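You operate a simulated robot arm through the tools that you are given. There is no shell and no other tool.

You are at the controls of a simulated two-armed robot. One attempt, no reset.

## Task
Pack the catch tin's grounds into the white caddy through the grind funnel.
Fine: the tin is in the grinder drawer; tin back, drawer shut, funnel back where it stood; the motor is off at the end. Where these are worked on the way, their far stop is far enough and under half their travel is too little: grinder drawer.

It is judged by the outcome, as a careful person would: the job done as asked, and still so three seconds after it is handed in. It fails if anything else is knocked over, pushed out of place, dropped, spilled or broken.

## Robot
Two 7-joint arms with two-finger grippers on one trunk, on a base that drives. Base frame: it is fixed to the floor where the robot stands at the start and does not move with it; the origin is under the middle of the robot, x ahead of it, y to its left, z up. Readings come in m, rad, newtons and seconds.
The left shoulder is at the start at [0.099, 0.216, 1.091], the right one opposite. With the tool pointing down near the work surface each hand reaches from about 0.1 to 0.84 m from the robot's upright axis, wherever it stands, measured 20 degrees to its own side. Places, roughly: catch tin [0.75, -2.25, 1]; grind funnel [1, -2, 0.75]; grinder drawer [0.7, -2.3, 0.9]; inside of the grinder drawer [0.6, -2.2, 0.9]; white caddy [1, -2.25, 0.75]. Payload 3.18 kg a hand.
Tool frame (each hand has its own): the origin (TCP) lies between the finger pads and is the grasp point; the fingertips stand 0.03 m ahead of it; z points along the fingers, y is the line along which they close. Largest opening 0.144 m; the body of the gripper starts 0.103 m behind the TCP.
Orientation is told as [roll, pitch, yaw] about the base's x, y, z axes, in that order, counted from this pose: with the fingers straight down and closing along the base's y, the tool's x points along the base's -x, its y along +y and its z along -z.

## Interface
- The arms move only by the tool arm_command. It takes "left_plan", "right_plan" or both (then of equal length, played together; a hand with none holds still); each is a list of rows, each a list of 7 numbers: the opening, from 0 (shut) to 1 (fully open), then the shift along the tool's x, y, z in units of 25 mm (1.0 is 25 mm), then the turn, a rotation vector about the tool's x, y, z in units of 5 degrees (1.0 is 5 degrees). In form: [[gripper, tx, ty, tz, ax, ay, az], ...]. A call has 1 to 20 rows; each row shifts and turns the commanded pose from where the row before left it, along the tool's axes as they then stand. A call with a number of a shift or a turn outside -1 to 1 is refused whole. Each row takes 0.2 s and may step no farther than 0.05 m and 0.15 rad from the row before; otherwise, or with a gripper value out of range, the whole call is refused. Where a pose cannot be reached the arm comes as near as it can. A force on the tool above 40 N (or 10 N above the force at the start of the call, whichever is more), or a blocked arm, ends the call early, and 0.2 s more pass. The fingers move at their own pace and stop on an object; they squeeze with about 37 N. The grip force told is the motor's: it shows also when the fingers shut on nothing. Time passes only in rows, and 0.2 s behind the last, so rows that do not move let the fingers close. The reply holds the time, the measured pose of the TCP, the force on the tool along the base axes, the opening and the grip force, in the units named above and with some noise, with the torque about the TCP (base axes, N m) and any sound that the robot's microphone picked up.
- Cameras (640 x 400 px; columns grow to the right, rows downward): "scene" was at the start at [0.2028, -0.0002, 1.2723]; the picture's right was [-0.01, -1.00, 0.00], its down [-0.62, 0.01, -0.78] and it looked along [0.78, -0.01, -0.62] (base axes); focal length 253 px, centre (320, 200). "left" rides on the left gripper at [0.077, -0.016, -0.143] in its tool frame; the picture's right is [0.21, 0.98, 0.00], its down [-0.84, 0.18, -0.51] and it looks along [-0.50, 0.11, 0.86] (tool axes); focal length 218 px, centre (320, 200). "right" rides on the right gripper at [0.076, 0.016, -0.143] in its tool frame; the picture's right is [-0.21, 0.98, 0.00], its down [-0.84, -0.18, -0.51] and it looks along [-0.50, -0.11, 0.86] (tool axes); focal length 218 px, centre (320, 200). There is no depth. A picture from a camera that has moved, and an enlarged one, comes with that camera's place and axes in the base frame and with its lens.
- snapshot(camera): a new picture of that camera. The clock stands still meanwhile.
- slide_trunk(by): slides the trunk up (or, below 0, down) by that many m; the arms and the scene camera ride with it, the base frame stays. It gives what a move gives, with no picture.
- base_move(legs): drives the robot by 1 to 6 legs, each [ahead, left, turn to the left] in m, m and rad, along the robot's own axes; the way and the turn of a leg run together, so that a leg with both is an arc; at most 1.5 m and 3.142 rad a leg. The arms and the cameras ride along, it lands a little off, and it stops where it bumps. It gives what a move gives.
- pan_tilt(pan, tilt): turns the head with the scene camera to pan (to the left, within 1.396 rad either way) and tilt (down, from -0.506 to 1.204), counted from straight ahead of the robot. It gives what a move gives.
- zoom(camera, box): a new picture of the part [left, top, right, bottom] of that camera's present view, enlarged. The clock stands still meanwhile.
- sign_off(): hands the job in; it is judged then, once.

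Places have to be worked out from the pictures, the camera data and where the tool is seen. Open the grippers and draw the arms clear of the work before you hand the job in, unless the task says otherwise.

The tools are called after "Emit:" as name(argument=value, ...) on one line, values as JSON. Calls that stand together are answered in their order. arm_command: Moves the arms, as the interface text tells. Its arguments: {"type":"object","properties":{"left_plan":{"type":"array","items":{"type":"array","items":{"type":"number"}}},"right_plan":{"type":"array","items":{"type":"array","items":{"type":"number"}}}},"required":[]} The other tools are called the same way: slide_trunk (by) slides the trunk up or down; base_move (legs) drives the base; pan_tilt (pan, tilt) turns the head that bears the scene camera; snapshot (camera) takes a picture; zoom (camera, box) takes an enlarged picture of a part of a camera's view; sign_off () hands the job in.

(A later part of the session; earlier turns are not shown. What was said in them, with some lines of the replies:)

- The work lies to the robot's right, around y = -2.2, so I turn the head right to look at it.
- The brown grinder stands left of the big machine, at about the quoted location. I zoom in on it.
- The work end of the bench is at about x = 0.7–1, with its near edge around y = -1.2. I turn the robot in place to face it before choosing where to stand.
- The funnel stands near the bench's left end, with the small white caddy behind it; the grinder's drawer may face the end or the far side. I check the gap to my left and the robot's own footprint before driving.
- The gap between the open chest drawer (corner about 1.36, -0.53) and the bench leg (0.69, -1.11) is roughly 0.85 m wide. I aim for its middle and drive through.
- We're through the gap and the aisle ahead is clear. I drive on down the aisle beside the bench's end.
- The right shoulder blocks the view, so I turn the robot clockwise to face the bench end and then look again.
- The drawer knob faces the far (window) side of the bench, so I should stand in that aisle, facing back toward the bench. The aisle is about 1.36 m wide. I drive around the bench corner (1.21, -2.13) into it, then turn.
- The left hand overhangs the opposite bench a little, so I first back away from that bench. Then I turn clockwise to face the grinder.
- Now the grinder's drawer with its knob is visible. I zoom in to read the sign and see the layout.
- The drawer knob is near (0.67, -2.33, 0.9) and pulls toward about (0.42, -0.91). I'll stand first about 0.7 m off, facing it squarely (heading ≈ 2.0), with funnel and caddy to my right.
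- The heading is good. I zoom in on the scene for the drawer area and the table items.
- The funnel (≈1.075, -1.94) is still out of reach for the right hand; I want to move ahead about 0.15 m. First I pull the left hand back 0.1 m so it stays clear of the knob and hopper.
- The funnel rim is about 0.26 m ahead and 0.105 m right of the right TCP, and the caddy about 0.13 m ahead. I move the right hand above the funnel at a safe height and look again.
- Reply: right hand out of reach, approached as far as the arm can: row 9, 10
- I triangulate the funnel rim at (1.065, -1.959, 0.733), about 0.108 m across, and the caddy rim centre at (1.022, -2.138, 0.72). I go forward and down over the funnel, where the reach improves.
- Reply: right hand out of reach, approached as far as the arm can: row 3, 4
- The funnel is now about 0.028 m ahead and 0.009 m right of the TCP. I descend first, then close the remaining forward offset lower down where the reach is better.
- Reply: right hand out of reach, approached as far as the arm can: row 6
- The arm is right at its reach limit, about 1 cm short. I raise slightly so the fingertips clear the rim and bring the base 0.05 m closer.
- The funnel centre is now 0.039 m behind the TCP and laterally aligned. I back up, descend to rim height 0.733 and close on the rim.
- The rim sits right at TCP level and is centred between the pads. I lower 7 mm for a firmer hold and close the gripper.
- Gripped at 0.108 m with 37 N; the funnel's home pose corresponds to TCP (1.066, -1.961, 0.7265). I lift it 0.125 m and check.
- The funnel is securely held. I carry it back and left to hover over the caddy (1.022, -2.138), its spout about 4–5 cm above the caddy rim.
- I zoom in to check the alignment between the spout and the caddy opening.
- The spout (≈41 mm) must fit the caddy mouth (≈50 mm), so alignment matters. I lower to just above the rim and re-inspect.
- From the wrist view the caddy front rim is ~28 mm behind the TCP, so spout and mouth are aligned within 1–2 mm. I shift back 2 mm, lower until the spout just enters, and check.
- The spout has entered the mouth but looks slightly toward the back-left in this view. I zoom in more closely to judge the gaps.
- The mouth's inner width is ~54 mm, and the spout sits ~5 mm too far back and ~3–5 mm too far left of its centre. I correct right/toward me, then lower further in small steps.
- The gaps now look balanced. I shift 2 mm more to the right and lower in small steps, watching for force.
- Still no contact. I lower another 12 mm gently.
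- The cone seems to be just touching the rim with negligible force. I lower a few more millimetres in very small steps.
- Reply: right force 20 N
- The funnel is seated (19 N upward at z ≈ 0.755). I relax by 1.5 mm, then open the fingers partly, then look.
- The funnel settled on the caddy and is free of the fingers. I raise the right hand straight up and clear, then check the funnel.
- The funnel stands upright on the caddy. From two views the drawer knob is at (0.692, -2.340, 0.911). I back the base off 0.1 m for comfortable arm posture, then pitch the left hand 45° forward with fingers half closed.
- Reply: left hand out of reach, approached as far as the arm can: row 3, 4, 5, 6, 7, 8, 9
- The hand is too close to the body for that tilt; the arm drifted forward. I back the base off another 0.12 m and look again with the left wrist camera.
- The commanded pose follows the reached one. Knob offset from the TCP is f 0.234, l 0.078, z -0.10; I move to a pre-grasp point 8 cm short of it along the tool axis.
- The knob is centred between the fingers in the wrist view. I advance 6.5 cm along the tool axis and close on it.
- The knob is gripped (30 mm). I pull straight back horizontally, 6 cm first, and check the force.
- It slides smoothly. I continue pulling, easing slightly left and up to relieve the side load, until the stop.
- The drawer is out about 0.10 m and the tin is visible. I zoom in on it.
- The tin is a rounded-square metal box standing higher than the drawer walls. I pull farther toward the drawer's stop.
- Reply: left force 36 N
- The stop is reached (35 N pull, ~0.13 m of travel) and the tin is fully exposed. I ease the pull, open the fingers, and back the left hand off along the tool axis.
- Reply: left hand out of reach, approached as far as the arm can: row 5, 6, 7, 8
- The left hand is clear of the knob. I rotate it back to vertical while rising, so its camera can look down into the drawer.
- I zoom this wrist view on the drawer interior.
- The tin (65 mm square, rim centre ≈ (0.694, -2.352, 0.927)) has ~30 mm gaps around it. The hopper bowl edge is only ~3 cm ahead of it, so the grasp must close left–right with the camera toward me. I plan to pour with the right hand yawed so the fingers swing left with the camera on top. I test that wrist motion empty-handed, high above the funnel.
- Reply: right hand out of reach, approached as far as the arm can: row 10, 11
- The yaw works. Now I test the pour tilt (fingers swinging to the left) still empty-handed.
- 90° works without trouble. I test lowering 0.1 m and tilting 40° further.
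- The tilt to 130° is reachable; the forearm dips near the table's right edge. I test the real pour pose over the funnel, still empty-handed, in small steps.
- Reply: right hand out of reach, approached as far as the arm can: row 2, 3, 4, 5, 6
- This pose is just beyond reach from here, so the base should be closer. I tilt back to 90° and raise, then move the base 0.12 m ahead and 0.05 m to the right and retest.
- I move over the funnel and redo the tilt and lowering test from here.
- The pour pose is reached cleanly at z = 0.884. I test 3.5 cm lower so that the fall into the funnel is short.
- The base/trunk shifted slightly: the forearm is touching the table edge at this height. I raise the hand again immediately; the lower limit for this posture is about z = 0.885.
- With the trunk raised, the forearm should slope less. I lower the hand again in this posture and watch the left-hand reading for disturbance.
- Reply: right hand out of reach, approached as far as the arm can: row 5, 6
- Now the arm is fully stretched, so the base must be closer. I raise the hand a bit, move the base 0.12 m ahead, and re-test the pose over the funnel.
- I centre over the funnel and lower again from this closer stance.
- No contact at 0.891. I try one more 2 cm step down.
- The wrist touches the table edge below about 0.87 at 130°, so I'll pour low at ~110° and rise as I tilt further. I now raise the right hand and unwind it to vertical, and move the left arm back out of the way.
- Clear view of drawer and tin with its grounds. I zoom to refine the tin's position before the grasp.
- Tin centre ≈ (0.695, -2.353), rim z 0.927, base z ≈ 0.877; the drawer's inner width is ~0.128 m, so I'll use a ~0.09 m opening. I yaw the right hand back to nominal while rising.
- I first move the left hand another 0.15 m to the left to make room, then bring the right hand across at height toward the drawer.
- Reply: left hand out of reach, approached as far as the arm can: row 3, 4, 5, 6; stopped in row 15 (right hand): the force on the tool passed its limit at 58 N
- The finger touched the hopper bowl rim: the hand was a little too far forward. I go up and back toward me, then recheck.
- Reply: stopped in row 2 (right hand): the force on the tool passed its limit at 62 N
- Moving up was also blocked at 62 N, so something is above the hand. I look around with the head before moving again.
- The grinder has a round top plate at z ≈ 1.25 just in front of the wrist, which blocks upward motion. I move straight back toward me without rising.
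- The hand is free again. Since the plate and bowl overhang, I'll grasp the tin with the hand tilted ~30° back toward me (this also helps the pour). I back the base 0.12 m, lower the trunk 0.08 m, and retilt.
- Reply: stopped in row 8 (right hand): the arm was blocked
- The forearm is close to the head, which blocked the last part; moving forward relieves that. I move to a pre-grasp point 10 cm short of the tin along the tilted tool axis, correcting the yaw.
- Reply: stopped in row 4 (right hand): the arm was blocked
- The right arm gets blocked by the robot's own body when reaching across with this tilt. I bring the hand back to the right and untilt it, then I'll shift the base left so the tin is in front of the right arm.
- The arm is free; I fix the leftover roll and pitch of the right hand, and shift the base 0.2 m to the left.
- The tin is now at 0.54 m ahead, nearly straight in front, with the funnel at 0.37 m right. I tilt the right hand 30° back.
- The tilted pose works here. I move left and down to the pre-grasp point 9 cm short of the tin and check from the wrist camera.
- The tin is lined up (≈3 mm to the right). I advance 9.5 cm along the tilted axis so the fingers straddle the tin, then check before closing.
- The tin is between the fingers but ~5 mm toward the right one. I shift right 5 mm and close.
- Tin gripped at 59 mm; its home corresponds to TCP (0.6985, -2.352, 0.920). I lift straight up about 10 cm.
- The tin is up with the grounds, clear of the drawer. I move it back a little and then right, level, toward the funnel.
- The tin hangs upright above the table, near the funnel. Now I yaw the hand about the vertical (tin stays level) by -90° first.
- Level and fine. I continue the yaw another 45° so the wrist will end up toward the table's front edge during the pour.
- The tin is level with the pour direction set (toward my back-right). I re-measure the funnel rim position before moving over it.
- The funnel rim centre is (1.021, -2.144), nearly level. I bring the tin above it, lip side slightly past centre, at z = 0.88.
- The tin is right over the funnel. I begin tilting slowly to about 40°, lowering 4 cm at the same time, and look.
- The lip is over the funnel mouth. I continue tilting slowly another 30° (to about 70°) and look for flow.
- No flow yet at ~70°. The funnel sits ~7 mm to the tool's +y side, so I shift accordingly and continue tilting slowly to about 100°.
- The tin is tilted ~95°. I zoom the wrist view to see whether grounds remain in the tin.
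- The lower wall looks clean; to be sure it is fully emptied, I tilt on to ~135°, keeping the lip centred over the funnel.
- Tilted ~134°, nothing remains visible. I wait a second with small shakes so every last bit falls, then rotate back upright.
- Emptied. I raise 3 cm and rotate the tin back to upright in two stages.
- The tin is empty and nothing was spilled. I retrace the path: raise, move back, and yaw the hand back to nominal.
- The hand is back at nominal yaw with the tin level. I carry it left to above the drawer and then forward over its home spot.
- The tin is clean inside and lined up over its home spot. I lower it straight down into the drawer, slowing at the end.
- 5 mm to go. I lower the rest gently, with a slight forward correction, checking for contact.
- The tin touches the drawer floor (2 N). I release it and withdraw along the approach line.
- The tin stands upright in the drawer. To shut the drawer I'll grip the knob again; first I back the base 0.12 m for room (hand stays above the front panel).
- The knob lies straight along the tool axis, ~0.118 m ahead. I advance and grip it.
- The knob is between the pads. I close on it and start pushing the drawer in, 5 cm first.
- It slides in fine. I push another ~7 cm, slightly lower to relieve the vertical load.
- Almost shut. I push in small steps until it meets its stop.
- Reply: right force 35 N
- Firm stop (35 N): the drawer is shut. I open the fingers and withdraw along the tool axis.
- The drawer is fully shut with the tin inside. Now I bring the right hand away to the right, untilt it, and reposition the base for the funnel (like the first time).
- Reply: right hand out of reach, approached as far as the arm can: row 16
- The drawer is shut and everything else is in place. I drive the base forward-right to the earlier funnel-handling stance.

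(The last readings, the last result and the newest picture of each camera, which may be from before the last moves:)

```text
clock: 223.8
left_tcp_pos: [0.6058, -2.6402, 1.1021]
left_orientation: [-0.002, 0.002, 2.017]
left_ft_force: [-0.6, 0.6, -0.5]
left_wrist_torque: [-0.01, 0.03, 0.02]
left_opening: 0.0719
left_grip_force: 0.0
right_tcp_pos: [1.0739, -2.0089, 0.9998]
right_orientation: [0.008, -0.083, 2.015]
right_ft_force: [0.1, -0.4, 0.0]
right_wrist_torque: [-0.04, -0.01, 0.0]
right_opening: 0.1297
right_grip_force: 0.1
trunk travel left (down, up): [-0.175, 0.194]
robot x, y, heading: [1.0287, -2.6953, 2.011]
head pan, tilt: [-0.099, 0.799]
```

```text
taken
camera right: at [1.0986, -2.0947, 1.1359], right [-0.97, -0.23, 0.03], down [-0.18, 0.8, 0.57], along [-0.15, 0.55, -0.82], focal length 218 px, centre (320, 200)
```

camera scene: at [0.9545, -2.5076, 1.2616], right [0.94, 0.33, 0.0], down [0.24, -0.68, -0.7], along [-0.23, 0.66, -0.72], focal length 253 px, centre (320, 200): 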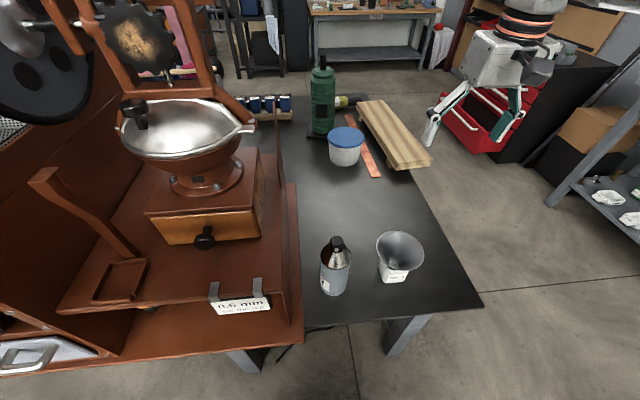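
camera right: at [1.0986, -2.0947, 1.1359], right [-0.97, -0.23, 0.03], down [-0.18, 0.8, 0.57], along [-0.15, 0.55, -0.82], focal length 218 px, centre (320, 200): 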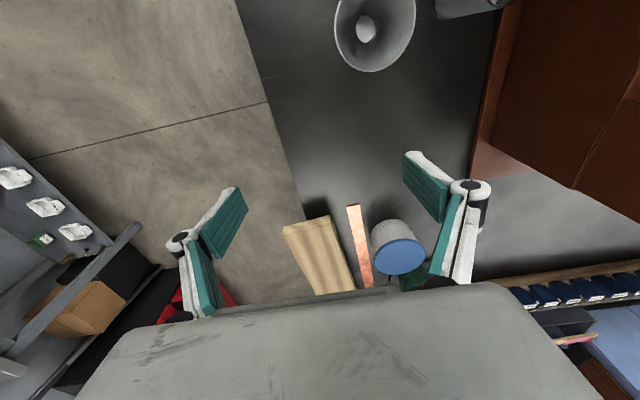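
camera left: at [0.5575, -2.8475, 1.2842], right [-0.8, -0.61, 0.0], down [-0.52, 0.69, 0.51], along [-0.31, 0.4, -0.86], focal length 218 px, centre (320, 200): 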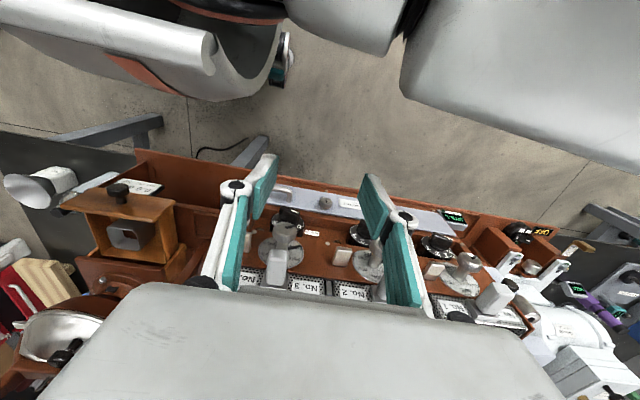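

I straighten the hand and move it back above the funnel, then look with the wrist camera.

Emit:
arm_command(right_plan=[[0.9, 0, 0, 0, 0, 0.95, 0], [0.9, 0.8, 0.85, 0.2, 0, 0, 0], [0.9, 0.8, 0.85, 0.4, 0, 0, 0], [0.9, 0.8, 0.85, 0.6, 0, 0, 0], [0.9, 0.8, 0.85, 0.8, 0, 0, 0], [0.9, 0.8, 0.85, 0.8, 0, 0, 0], [0.9, 0, 0, 0.8, 0, 0, 0], [0.9, 0, 0, 0, 0, 0, 0]])

Emit:
snapshot(camera="right")

Emit:
zoom(camera="scene", box=[310, 190, 470, 330])

```text
clock: 225.6
left_tcp_pos: [0.6073, -2.6407, 1.1021]
left_orientation: [-0.002, 0.002, 2.016]
left_ft_force: [0.0, 0.8, -0.5]
left_wrist_torque: [-0.02, -0.03, 0.02]
left_opening: 0.0719
left_grip_force: 0.2
right_tcp_pos: [1.0218, -2.1452, 0.9133]
right_orientation: [0.008, 0.0, 2.015]
right_ft_force: [0.4, 0.7, 0.1]
right_wrist_torque: [-0.01, -0.03, -0.01]
right_opening: 0.1294
right_grip_force: 0.2
trunk travel left (down, up): [-0.175, 0.194]
robot x, y, heading: [1.0303, -2.6929, 2.008]
head pan, tilt: [-0.099, 0.799]
```

```text
taken
camera right: at [1.0409, -2.2206, 1.056], right [-0.97, -0.23, 0.01], down [-0.2, 0.84, 0.51], along [-0.12, 0.49, -0.86], focal length 218 px, centre (320, 200)
```

right: 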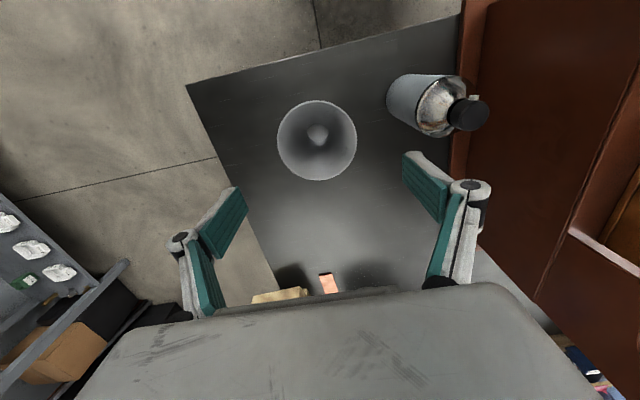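

```text
2.86 times, centred on (390, 260) of scene
camera zoom: at [0.9545, -2.5079, 1.2616], right [0.94, 0.33, 0.0], down [0.24, -0.68, -0.7], along [-0.23, 0.66, -0.72], focal length 723 px, centre (120, 29)
```

zoom: 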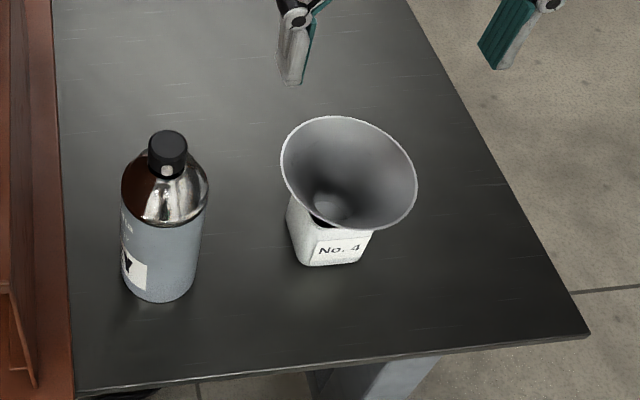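

The funnel is almost exactly under the hand (3 mm ahead, 4 mm right). I descend to rim level.

Emit:
arm_command(right_plan=[[0.92, -0.1, -0.16, 1, 0.1, 0, 0], [0.92, 0, 0, 1, 0, 0, 0], [0.92, 0, 0, 1, 0, 0, 0], [0.92, 0, 0, 1, 0, 0, 0], [0.92, 0, 0, 1, 0, 0, 0], [0.92, 0, 0, 0.7, 0, 0, 0], [0.92, 0, 0, 0, 0, 0, 0]])

Emit:
snapshot(camera="right")

Emit:
zoom(camera="scene", box=[310, 190, 470, 330])

```text
clock: 227.2
left_tcp_pos: [0.6061, -2.6403, 1.1018]
left_orientation: [-0.002, 0.001, 2.015]
left_ft_force: [0.2, -0.4, -0.4]
left_wrist_torque: [0.01, 0.02, 0.02]
left_opening: 0.0721
left_grip_force: 0.1
right_tcp_pos: [1.0238, -2.139, 0.7693]
right_orientation: [0.0, 0.003, 2.013]
right_ft_force: [0.1, -0.4, 0.1]
right_wrist_torque: [0.0, 0.01, -0.03]
right_opening: 0.1324
right_grip_force: 0.0
trunk travel left (down, up): [-0.175, 0.194]
robot x, y, heading: [1.0357, -2.6914, 2.009]
head pan, tilt: [-0.099, 0.799]
```

```text
taken
camera right: at [1.0422, -2.2168, 0.911], right [-0.97, -0.23, 0.0], down [-0.2, 0.84, 0.51], along [-0.12, 0.49, -0.86], focal length 218 px, centre (320, 200)
```

right: 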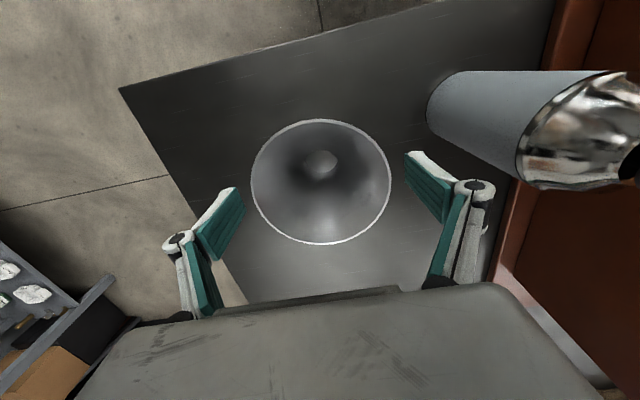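

```text
2.86 times, centred on (390, 260) of scene
camera zoom: at [0.9546, -2.5077, 1.2616], right [0.94, 0.33, 0.0], down [0.24, -0.68, -0.7], along [-0.23, 0.66, -0.72], focal length 723 px, centre (120, 29)
```

zoom: 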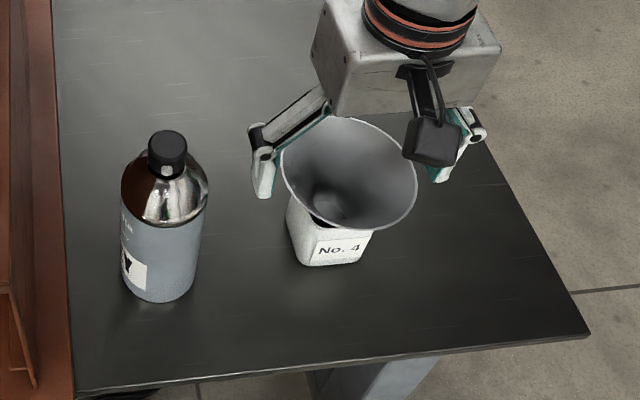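

The rim is level with the pads; the centre is ~6 mm toward me. I correct, lower 12 mm, and close.

Emit:
arm_command(right_plan=[[0.92, 0.24, 0, 0.2, 0, 0, 0], [0.92, 0, 0, 0.28, 0, 0, 0], [0.92, 0, 0, 0, 0, 0, 0], [0.6, 0, 0, 0, 0, 0, 0], [0.6, 0, 0, 0, 0, 0, 0], [0.6, 0, 0, 0, 0, 0, 0]])

Emit:
snapshot(camera="right")

Emit:
zoom(camera="scene", box=[310, 190, 470, 330])

```text
clock: 228.6
left_tcp_pos: [0.6068, -2.6395, 1.1023]
left_orientation: [0.0, 0.002, 2.017]
left_ft_force: [-0.7, 0.5, 0.0]
left_wrist_torque: [-0.02, -0.02, 0.0]
left_opening: 0.0722
left_grip_force: 0.1
right_tcp_pos: [1.0251, -2.1444, 0.7576]
right_orientation: [0.0, -0.001, 2.015]
right_ft_force: [1.1, 1.7, 3.5]
right_wrist_torque: [0.09, -0.01, -0.03]
right_opening: 0.1076
right_grip_force: 37.2
trunk travel left (down, up): [-0.175, 0.194]
robot x, y, heading: [1.0353, -2.6907, 2.004]
head pan, tilt: [-0.099, 0.799]
```

```text
taken
camera right: at [1.0438, -2.2219, 0.8997], right [-0.97, -0.23, 0.0], down [-0.2, 0.84, 0.51], along [-0.12, 0.49, -0.86], focal length 218 px, centre (320, 200)
```

right: 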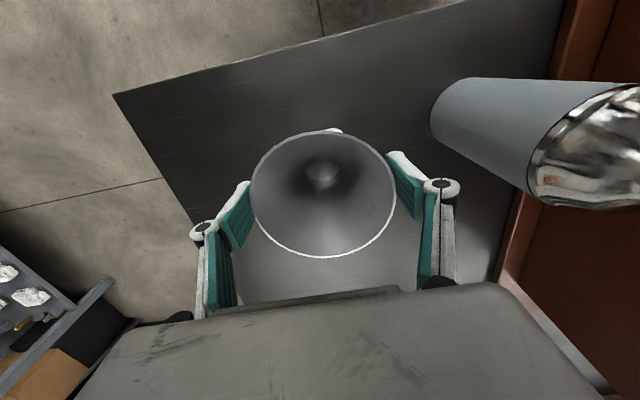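

```text
2.86 times, centred on (390, 260) of scene
camera zoom: at [0.9547, -2.5077, 1.2616], right [0.94, 0.33, 0.0], down [0.24, -0.68, -0.7], along [-0.23, 0.66, -0.72], focal length 723 px, centre (120, 29)
```

zoom: 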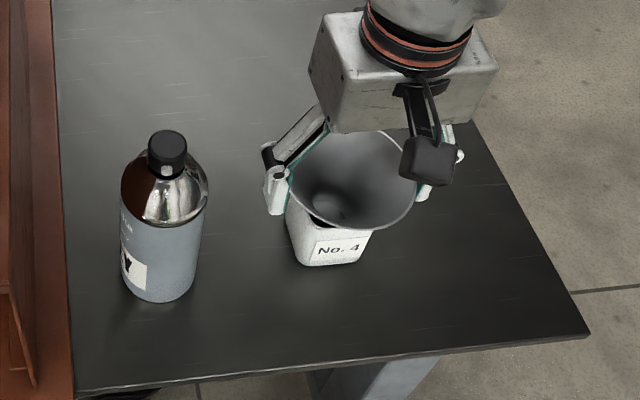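

The funnel is gripped. I lift it slowly, straight up, and check the caddy stays put.

Emit:
arm_command(right_plan=[[0.6, 0, 0, -0.2, 0, 0, 0], [0.6, 0, 0, -0.4, 0, 0, 0], [0.6, 0, 0, -0.6, 0, 0, 0], [0.6, 0, 0, -0.8, 0, 0, 0], [0.6, 0, 0, -0.8, 0, 0, 0], [0.6, 0, 0, -0.8, 0, 0, 0], [0.6, 0, 0, -0.6, 0, 0, 0], [0.6, 0, 0, 0, 0, 0, 0]])

Emit:
zoom(camera="scene", box=[310, 170, 470, 310])

```text
clock: 230.4
left_tcp_pos: [0.606, -2.6396, 1.1021]
left_orientation: [-0.001, 0.001, 2.018]
left_ft_force: [-0.4, -0.2, -0.4]
left_wrist_torque: [-0.02, -0.04, -0.01]
left_opening: 0.072
left_grip_force: 0.1
right_tcp_pos: [1.025, -2.1458, 0.861]
right_orientation: [0.0, 0.001, 2.014]
right_ft_force: [-0.6, -0.9, -0.7]
right_wrist_torque: [-0.02, 0.02, -0.01]
right_opening: 0.1072
right_grip_force: 36.8
trunk travel left (down, up): [-0.175, 0.194]
robot x, y, heading: [1.0331, -2.6926, 2.012]
head pan, tilt: [-0.099, 0.799]
```

```text
2.86 times, centred on (390, 240) of scene
camera zoom: at [0.9546, -2.5073, 1.2614], right [0.94, 0.33, 0.0], down [0.24, -0.68, -0.7], along [-0.23, 0.66, -0.72], focal length 723 px, centre (120, 86)
```

zoom: 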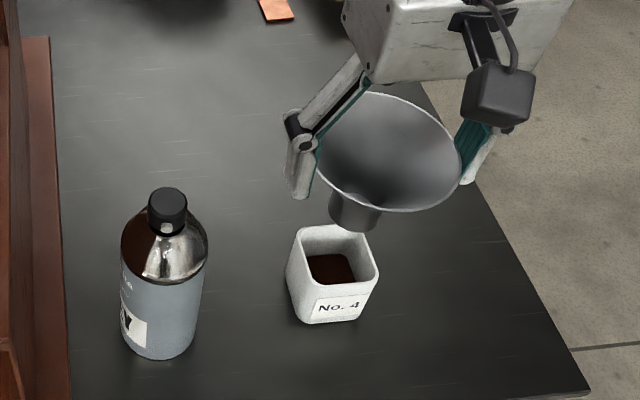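

The grounds are in the caddy and the funnel is clean. I carry the funnel level back to its home position.

Emit:
arm_command(right_plan=[[0.6, -0.75, -0.58, 0, 0, 0, 0], [0.6, -0.75, -0.58, 0, 0, 0, 0], [0.6, -0.75, -0.58, 0, 0, 0, 0], [0.6, -0.75, -0.58, 0, 0, 0, 0], [0.6, -0.75, -0.58, 0, 0, 0, 0], [0.6, -0.75, -0.58, 0, 0, 0, 0], [0.6, -0.75, -0.58, 0, 0, 0, 0], [0.6, -0.75, -0.58, 0, 0, 0, 0], [0.6, 0, 0, 0.8, 0, 0, 0], [0.6, 0, 0, 0.8, 0, 0, 0], [0.6, 0, 0, 0.8, 0, 0, 0], [0.6, 0, 0, 0.8, 0, 0, 0], [0.6, 0, 0, 0.8, 0, 0, 0], [0.6, 0, 0, 0, 0, 0, 0]])

Emit:
snapshot(camera="scene")

Emit:
zoom(camera="scene", box=[320, 130, 480, 270])

```text
clock: 233.4
left_tcp_pos: [0.6064, -2.6397, 1.1019]
left_orientation: [-0.001, 0.003, 2.016]
left_ft_force: [0.3, 0.5, 0.1]
left_wrist_torque: [0.0, 0.02, -0.01]
left_opening: 0.0722
left_grip_force: 0.1
right_tcp_pos: [1.063, -1.9609, 0.7592]
right_orientation: [0.0, 0.0, 2.014]
right_ft_force: [-0.3, 0.2, -0.4]
right_wrist_torque: [0.0, -0.02, -0.01]
right_opening: 0.1075
right_grip_force: 37.1
trunk travel left (down, up): [-0.175, 0.194]
robot x, y, heading: [1.0295, -2.6908, 2.008]
head pan, tilt: [-0.099, 0.799]
```

```text
taken
camera scene: at [0.9546, -2.5077, 1.2616], right [0.94, 0.33, 0.0], down [0.24, -0.68, -0.7], along [-0.23, 0.66, -0.72], focal length 253 px, centre (320, 200)
```

scene: 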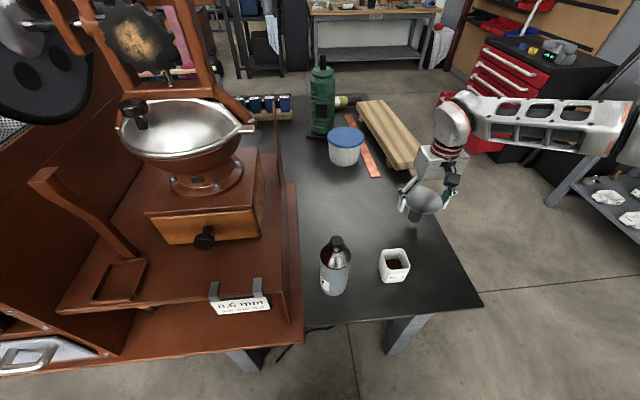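

```text
2.86 times, centred on (400, 200) of scene
camera zoom: at [0.9546, -2.5077, 1.2616], right [0.94, 0.33, 0.0], down [0.24, -0.68, -0.7], along [-0.23, 0.66, -0.72], focal length 723 px, centre (91, 200)
```

zoom: 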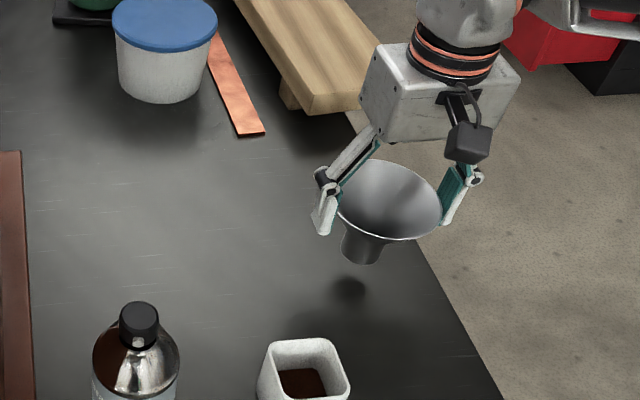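

It's over its home spot. I lower the remaining ~3 cm gently, watching for contact.

Emit:
arm_command(right_plan=[[0.6, 0, -0.1, 0.4, 0, 0, 0], [0.6, 0, 0, 0.4, 0, 0, 0], [0.6, 0, 0, 0.24, 0, 0, 0], [0.6, 0, 0, 0.12, 0, 0, 0], [0.6, 0, 0, 0, 0, 0, 0]])

Emit:
zoom(camera="scene", box=[320, 130, 480, 270])

```text
clock: 234.6
left_tcp_pos: [0.6075, -2.6411, 1.1027]
left_orientation: [-0.003, 0.001, 2.015]
left_ft_force: [-0.6, -0.5, 0.7]
left_wrist_torque: [-0.02, 0.01, 0.01]
left_opening: 0.0719
left_grip_force: 0.0
right_tcp_pos: [1.0675, -1.9588, 0.7315]
right_orientation: [0.0, 0.0, 2.014]
right_ft_force: [0.2, 0.2, 0.2]
right_wrist_torque: [0.02, -0.03, -0.01]
right_opening: 0.1073
right_grip_force: 37.4
trunk travel left (down, up): [-0.175, 0.194]
robot x, y, heading: [1.0315, -2.6908, 2.01]
head pan, tilt: [-0.099, 0.799]
```

```text
2.86 times, centred on (400, 200) of scene
camera zoom: at [0.9546, -2.5075, 1.2615], right [0.94, 0.33, 0.0], down [0.24, -0.68, -0.7], along [-0.23, 0.66, -0.72], focal length 723 px, centre (91, 200)
```

zoom: 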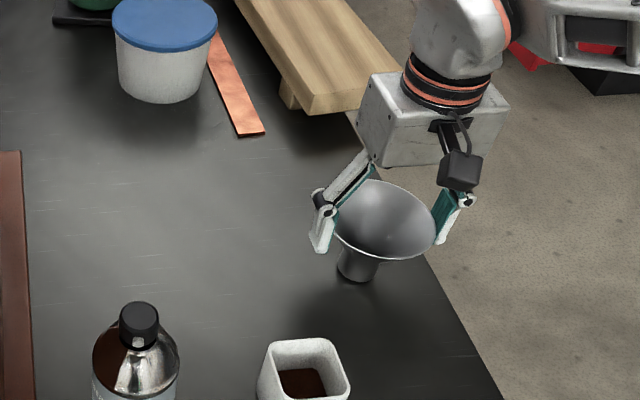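

Nearly down (z 0.7315, home 0.7265). I lower in 2 mm steps until the spout touches the table.

Emit:
arm_command(right_plan=[[0.6, 0, 0, 0.08, 0, 0, 0], [0.6, 0, 0, 0.08, 0, 0, 0], [0.6, 0, 0, 0, 0, 0, 0]])

```text
clock: 235.4
left_tcp_pos: [0.6063, -2.6405, 1.1029]
left_orientation: [-0.002, 0.001, 2.016]
left_ft_force: [0.2, -1.0, 0.5]
left_wrist_torque: [-0.03, 0.02, -0.02]
left_opening: 0.0719
left_grip_force: 0.1
right_tcp_pos: [1.067, -1.9586, 0.7277]
right_orientation: [-0.001, 0.001, 2.016]
right_ft_force: [-0.3, -0.4, -1.4]
right_wrist_torque: [-0.01, 0.02, 0.03]
right_opening: 0.1075
right_grip_force: 37.2
trunk travel left (down, up): [-0.175, 0.194]
robot x, y, heading: [1.0329, -2.6889, 2.007]
head pan, tilt: [-0.099, 0.799]
```

Emit:
arm_command(right_plan=[[0.6, 0, 0, 0.06, 0, 0, 0], [0.6, 0, 0, 0.05, 0, 0, 0], [0.6, 0, 0, 0, 0, 0, 0]])

Emit:
zoom(camera="scene", box=[360, 160, 460, 260])

```text
clock: 236.2
left_tcp_pos: [0.6066, -2.6408, 1.1027]
left_orientation: [-0.002, -0.002, 2.016]
left_ft_force: [-0.2, -0.2, 0.0]
left_wrist_torque: [0.0, 0.05, 0.01]
left_opening: 0.0722
left_grip_force: 0.1
right_tcp_pos: [1.0675, -1.9582, 0.7289]
right_orientation: [0.0, -0.002, 2.013]
right_ft_force: [1.0, -0.6, 10.0]
right_wrist_torque: [-0.03, -0.26, -0.03]
right_opening: 0.1074
right_grip_force: 36.9
trunk travel left (down, up): [-0.175, 0.194]
robot x, y, heading: [1.0342, -2.6918, 2.008]
head pan, tilt: [-0.099, 0.799]
```

```text
4.00 times, centred on (410, 210) of scene
camera zoom: at [0.9548, -2.5086, 1.2619], right [0.94, 0.33, 0.0], down [0.24, -0.68, -0.7], along [-0.23, 0.66, -0.72], focal length 1012 px, centre (-40, 160)
```

zoom: 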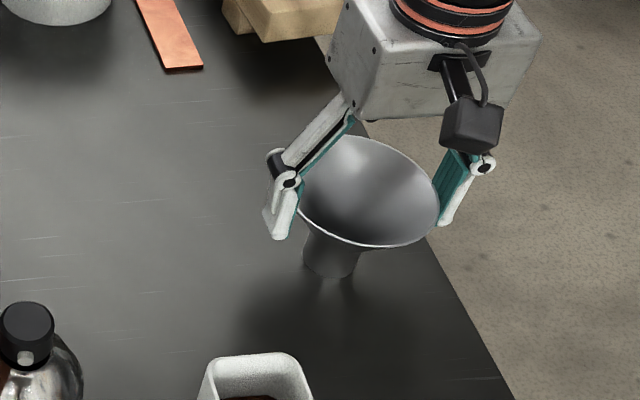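

The spout is on the table (10 N). I relax slightly and open the fingers.

Emit:
arm_command(right_plan=[[0.6, 0, 0, -0.05, 0, 0, 0], [0.9, 0, 0, 0, 0, 0, 0], [0.9, 0, 0, 0, 0, 0, 0], [0.9, 0, 0, 0, 0, 0, 0]])

Emit:
zoom(camera="scene", box=[360, 160, 460, 260])

Emit:
snapshot(camera="right")

```text
clock: 237.2
left_tcp_pos: [0.606, -2.6411, 1.1021]
left_orientation: [-0.001, 0.001, 2.017]
left_ft_force: [0.6, 0.1, 0.3]
left_wrist_torque: [0.01, -0.02, 0.04]
left_opening: 0.0718
left_grip_force: 0.1
right_tcp_pos: [1.0683, -1.9593, 0.727]
right_orientation: [-0.001, 0.002, 2.014]
right_ft_force: [-0.2, 0.8, -0.8]
right_wrist_torque: [0.02, 0.02, -0.03]
right_opening: 0.1296
right_grip_force: 0.1
trunk travel left (down, up): [-0.175, 0.194]
robot x, y, heading: [1.0368, -2.6931, 2.007]
head pan, tilt: [-0.099, 0.799]
```

```text
4.00 times, centred on (410, 210) of scene
camera zoom: at [0.9546, -2.5076, 1.2615], right [0.94, 0.33, 0.0], down [0.24, -0.68, -0.7], along [-0.23, 0.66, -0.72], focal length 1012 px, centre (-40, 160)
```

zoom: 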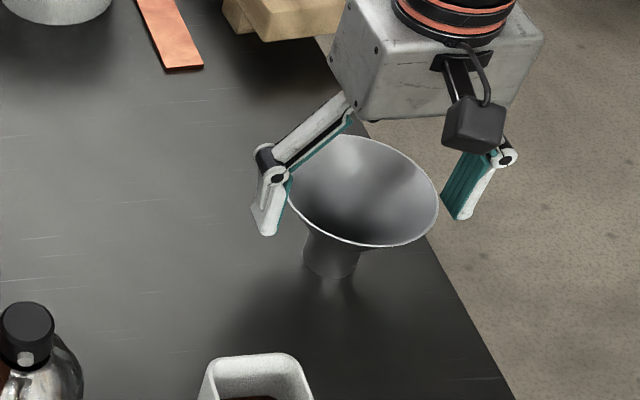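

```text
taken
camera right: at [1.0863, -2.0355, 0.8692], right [-0.97, -0.23, 0.0], down [-0.2, 0.84, 0.51], along [-0.12, 0.49, -0.86], focal length 218 px, centre (320, 200)
```

right: 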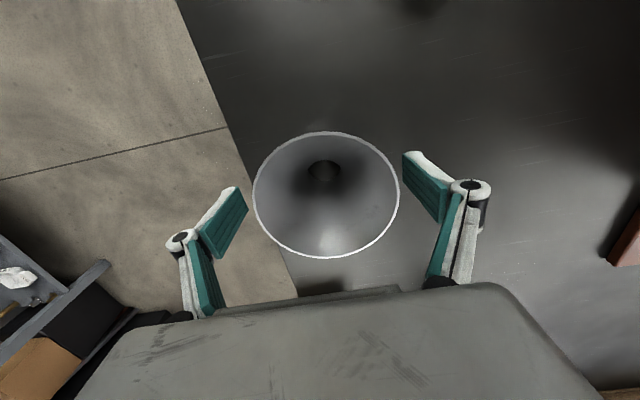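

The funnel stands free within a few millimetres of its home. I raise the right hand straight up, open fully, and draw both arms clear.

Emit:
arm_command(right_plan=[[0.9, 0, 0.1, -0.4, 0, 0, 0], [0.92, 0, 0, -0.8, 0, 0, 0], [0.95, 0, 0, -1, 0, 0, 0], [1, 0, 0, -1, 0, 0, 0], [1, 0, 0, -1, 0, 0, 0], [1, 0, 0, -1, 0, 0, 0], [1, 0, 0, -1, 0, 0, 0], [1, 0.5, 0, -1, 0, 0, 0], [1, 1, -0.5, 0, 0, 0, 0], [1, 1, -0.5, 0, 0, 0, 0], [1, 1, -0.5, 0, 0, 0, 0], [1, 1, -0.5, 0, 0, 0, 0], [1, 1, -0.5, 0, 0, 0, 0], [1, 1, -0.5, 0, 0, 0, 0], [1, 1, 0, 0, 0, 0, 0], [1, 1, 0, 0, 0, 0, 0]], left_plan=[[1, 0, 0, 0, 0, 0, 0], [1, 0, 0, 0, 0, 0, 0], [1, 0, 0, 0, 0, 0, 0], [1, 0, 0, 0, 0, 0, 0], [1, 0, 0, 0, 0, 0, 0], [1, 0, 0, 0, 0, 0, 0], [1, 0, 0, 0, 0, 0, 0], [1, 0, 0, 0, 0, 0, 0], [1, 0, 0, 0, 0, 0, 0], [1, 0, 0, 0, 0, 0, 0], [1, 0, 0, 0, 0, 0, 0], [1, 0, 0, 0, 0, 0, 0], [1, 0, 0, 0, 0, 0, 0], [1, 0, 0, 0, 0, 0, 0], [1, 0, 0, 0, 0, 0, 0], [1, 0, 0, 0, 0, 0, 0]])

Emit:
base_move(legs=[[-0.3, 0, 0]])

Emit:
pan_tilt(pan=0.0, tilt=0.55)

Emit:
snapshot(camera="scene")

```text
clock: 240.6
left_tcp_pos: [0.607, -2.6405, 1.1029]
left_orientation: [-0.002, 0.003, 2.016]
left_ft_force: [0.3, 0.4, -0.2]
left_wrist_torque: [0.02, 0.02, -0.01]
left_opening: 0.1441
left_grip_force: 0.1
right_tcp_pos: [1.2259, -2.1176, 0.9081]
right_orientation: [0.0, -0.002, 2.016]
right_ft_force: [0.0, -0.1, 0.0]
right_wrist_torque: [-0.03, 0.02, -0.02]
right_opening: 0.1443
right_grip_force: 0.1
trunk travel left (down, up): [-0.175, 0.194]
robot x, y, heading: [1.034, -2.6894, 2.006]
head pan, tilt: [-0.099, 0.799]
```

```text
clock: 242.7
left_tcp_pos: [0.7326, -2.9075, 1.1024]
left_orientation: [-0.001, 0.003, 2.012]
left_ft_force: [0.5, -0.2, 1.0]
left_wrist_torque: [0.02, 0.03, -0.01]
left_opening: 0.1441
left_grip_force: 0.0
right_tcp_pos: [1.3533, -2.3858, 0.909]
right_orientation: [-0.001, 0.0, 2.011]
right_ft_force: [0.4, 0.9, -0.5]
right_wrist_torque: [0.01, 0.02, 0.01]
right_opening: 0.144
right_grip_force: 0.1
trunk travel left (down, up): [-0.175, 0.194]
robot x, y, heading: [1.155, -2.9609, 2.004]
head pan, tilt: [-0.099, 0.799]
```

```text
clock: 243.4
left_tcp_pos: [0.732, -2.9067, 1.102]
left_orientation: [-0.002, 0.0, 2.012]
left_ft_force: [-1.0, -0.3, -0.8]
left_wrist_torque: [-0.01, 0.01, 0.01]
left_opening: 0.1438
left_grip_force: 0.0
right_tcp_pos: [1.3531, -2.386, 0.9076]
right_orientation: [0.0, 0.001, 2.01]
right_ft_force: [0.2, 0.5, -0.3]
right_wrist_torque: [0.01, -0.03, 0.0]
right_opening: 0.1441
right_grip_force: 0.1
trunk travel left (down, up): [-0.175, 0.194]
robot x, y, heading: [1.1613, -2.9581, 2.003]
head pan, tilt: [0.0, 0.55]
```

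```text
taken
camera scene: at [1.069, -2.7698, 1.2828], right [0.91, 0.42, 0.0], down [0.22, -0.47, -0.85], along [-0.36, 0.77, -0.52], focal length 253 px, centre (320, 200)
```

scene: 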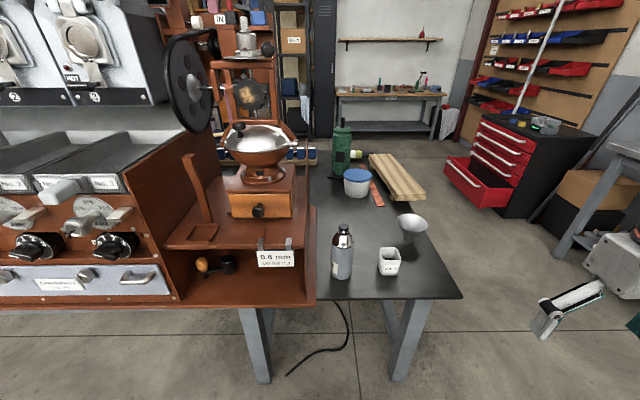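

Everything looks tidy. I zoom to verify the drawer, the funnel/caddy and that the machine (motor) is off.

Emit:
zoom(camera="scene", box=[150, 20, 330, 300])

Emit:
zoom(camera="scene", box=[310, 180, 450, 300])

Emit:
pan_tilt(pan=0.5, tilt=0.35)

Emit:
snapshot(camera="scene")

```text
1.43 times, centred on (240, 160) of scene
camera zoom: at [1.069, -2.7698, 1.2828], right [0.91, 0.42, 0.0], down [0.22, -0.47, -0.85], along [-0.36, 0.77, -0.52], focal length 361 px, centre (434, 257)
```

zoom: 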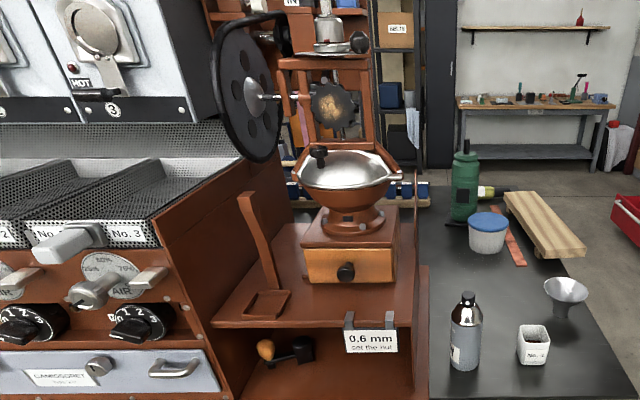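

```text
3.33 times, centred on (380, 240) of scene
camera zoom: at [1.069, -2.7698, 1.2828], right [0.91, 0.42, 0.0], down [0.22, -0.47, -0.85], along [-0.36, 0.77, -0.52], focal length 843 px, centre (120, 67)
```

zoom: 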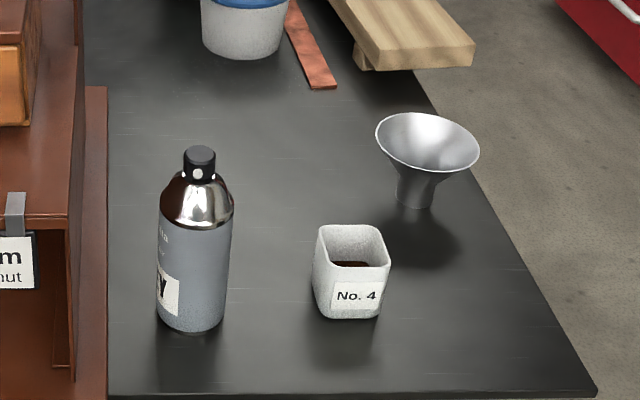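

```text
clock: 244.3
left_tcp_pos: [0.7316, -2.9064, 1.1026]
left_orientation: [0.0, 0.001, 2.012]
left_ft_force: [-0.1, -0.1, 0.4]
left_wrist_torque: [-0.01, -0.01, 0.01]
left_opening: 0.144
left_grip_force: 0.1
right_tcp_pos: [1.3535, -2.3856, 0.9095]
right_orientation: [0.0, 0.0, 2.011]
right_ft_force: [0.3, 0.1, 0.7]
right_wrist_torque: [0.01, -0.02, 0.0]
right_opening: 0.1441
right_grip_force: 0.0
trunk travel left (down, up): [-0.175, 0.194]
robot x, y, heading: [1.1597, -2.9573, 2.004]
head pan, tilt: [0.499, 0.351]
```

```text
taken
camera scene: at [1.032, -2.7958, 1.3011], right [0.59, 0.8, 0.0], down [0.28, -0.2, -0.94], along [-0.75, 0.56, -0.34], focal length 253 px, centre (320, 200)
```

scene: 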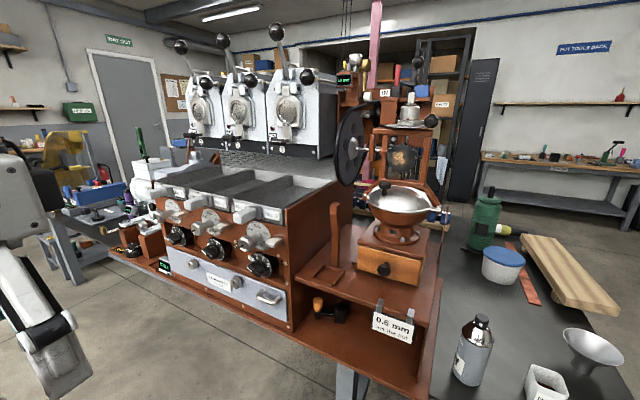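

I check the little displays on the machine for a motor state.

Emit:
zoom(camera="scene", box=[320, 50, 460, 200])

Emit:
zoom(camera="scene", box=[120, 200, 330, 320])

```text
2.67 times, centred on (390, 125) of scene
camera zoom: at [1.032, -2.7958, 1.3011], right [0.59, 0.8, 0.0], down [0.28, -0.2, -0.94], along [-0.75, 0.56, -0.34], focal length 674 px, centre (133, 400)
```

zoom: 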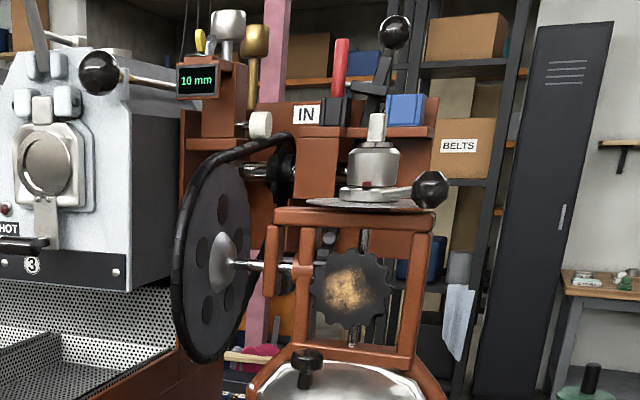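

```text
3.05 times, centred on (225, 260) of scene
camera zoom: at [1.032, -2.7958, 1.3011], right [0.59, 0.8, 0.0], down [0.28, -0.2, -0.94], along [-0.75, 0.56, -0.34], focal length 771 px, centre (610, 17)
```

zoom: 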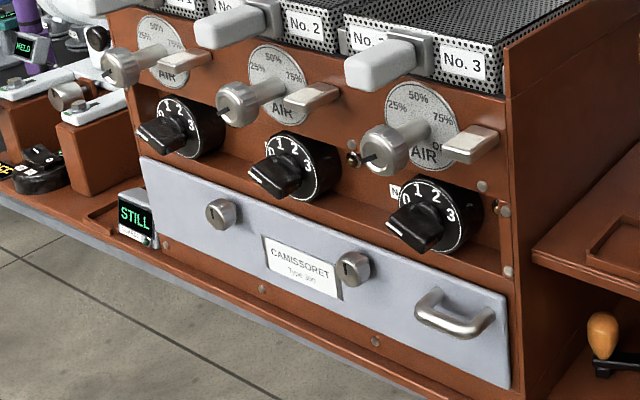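

The display reads "STILL": the motor is off. The drawer is shut with the tin inside, the funnel is back in place, the grounds are in the caddy, and both arms are clear with grippers open. I hand the job in.

Emit:
sign_off()

```text
The job is handed in.
```

The grounds from the catch tin are in the white caddy, poured through the grind funnel, and the job is handed in.

- **Tin:** empty and standing upright in the grinder drawer.
- **Drawer:** pulled out to its stop for the work, then pushed fully shut against its inner stop.
- **Funnel:** back within a few millimetres of where it stood.
- **Motor:** off; the machine's display reads "STILL".
- **Arms:** grippers open and drawn clear of the bench.

I saw nothing spilled, knocked over or moved. There were a few bumps on the way:

- The right hand hit the hopper bowl, then the grinder's top plate (about 60 N each).
- The right forearm touched the bench edge while I tested the pouring pose.

I saw no mark or shift from these afterwards, and the grinder's display still reads 10 mm, as it did before.
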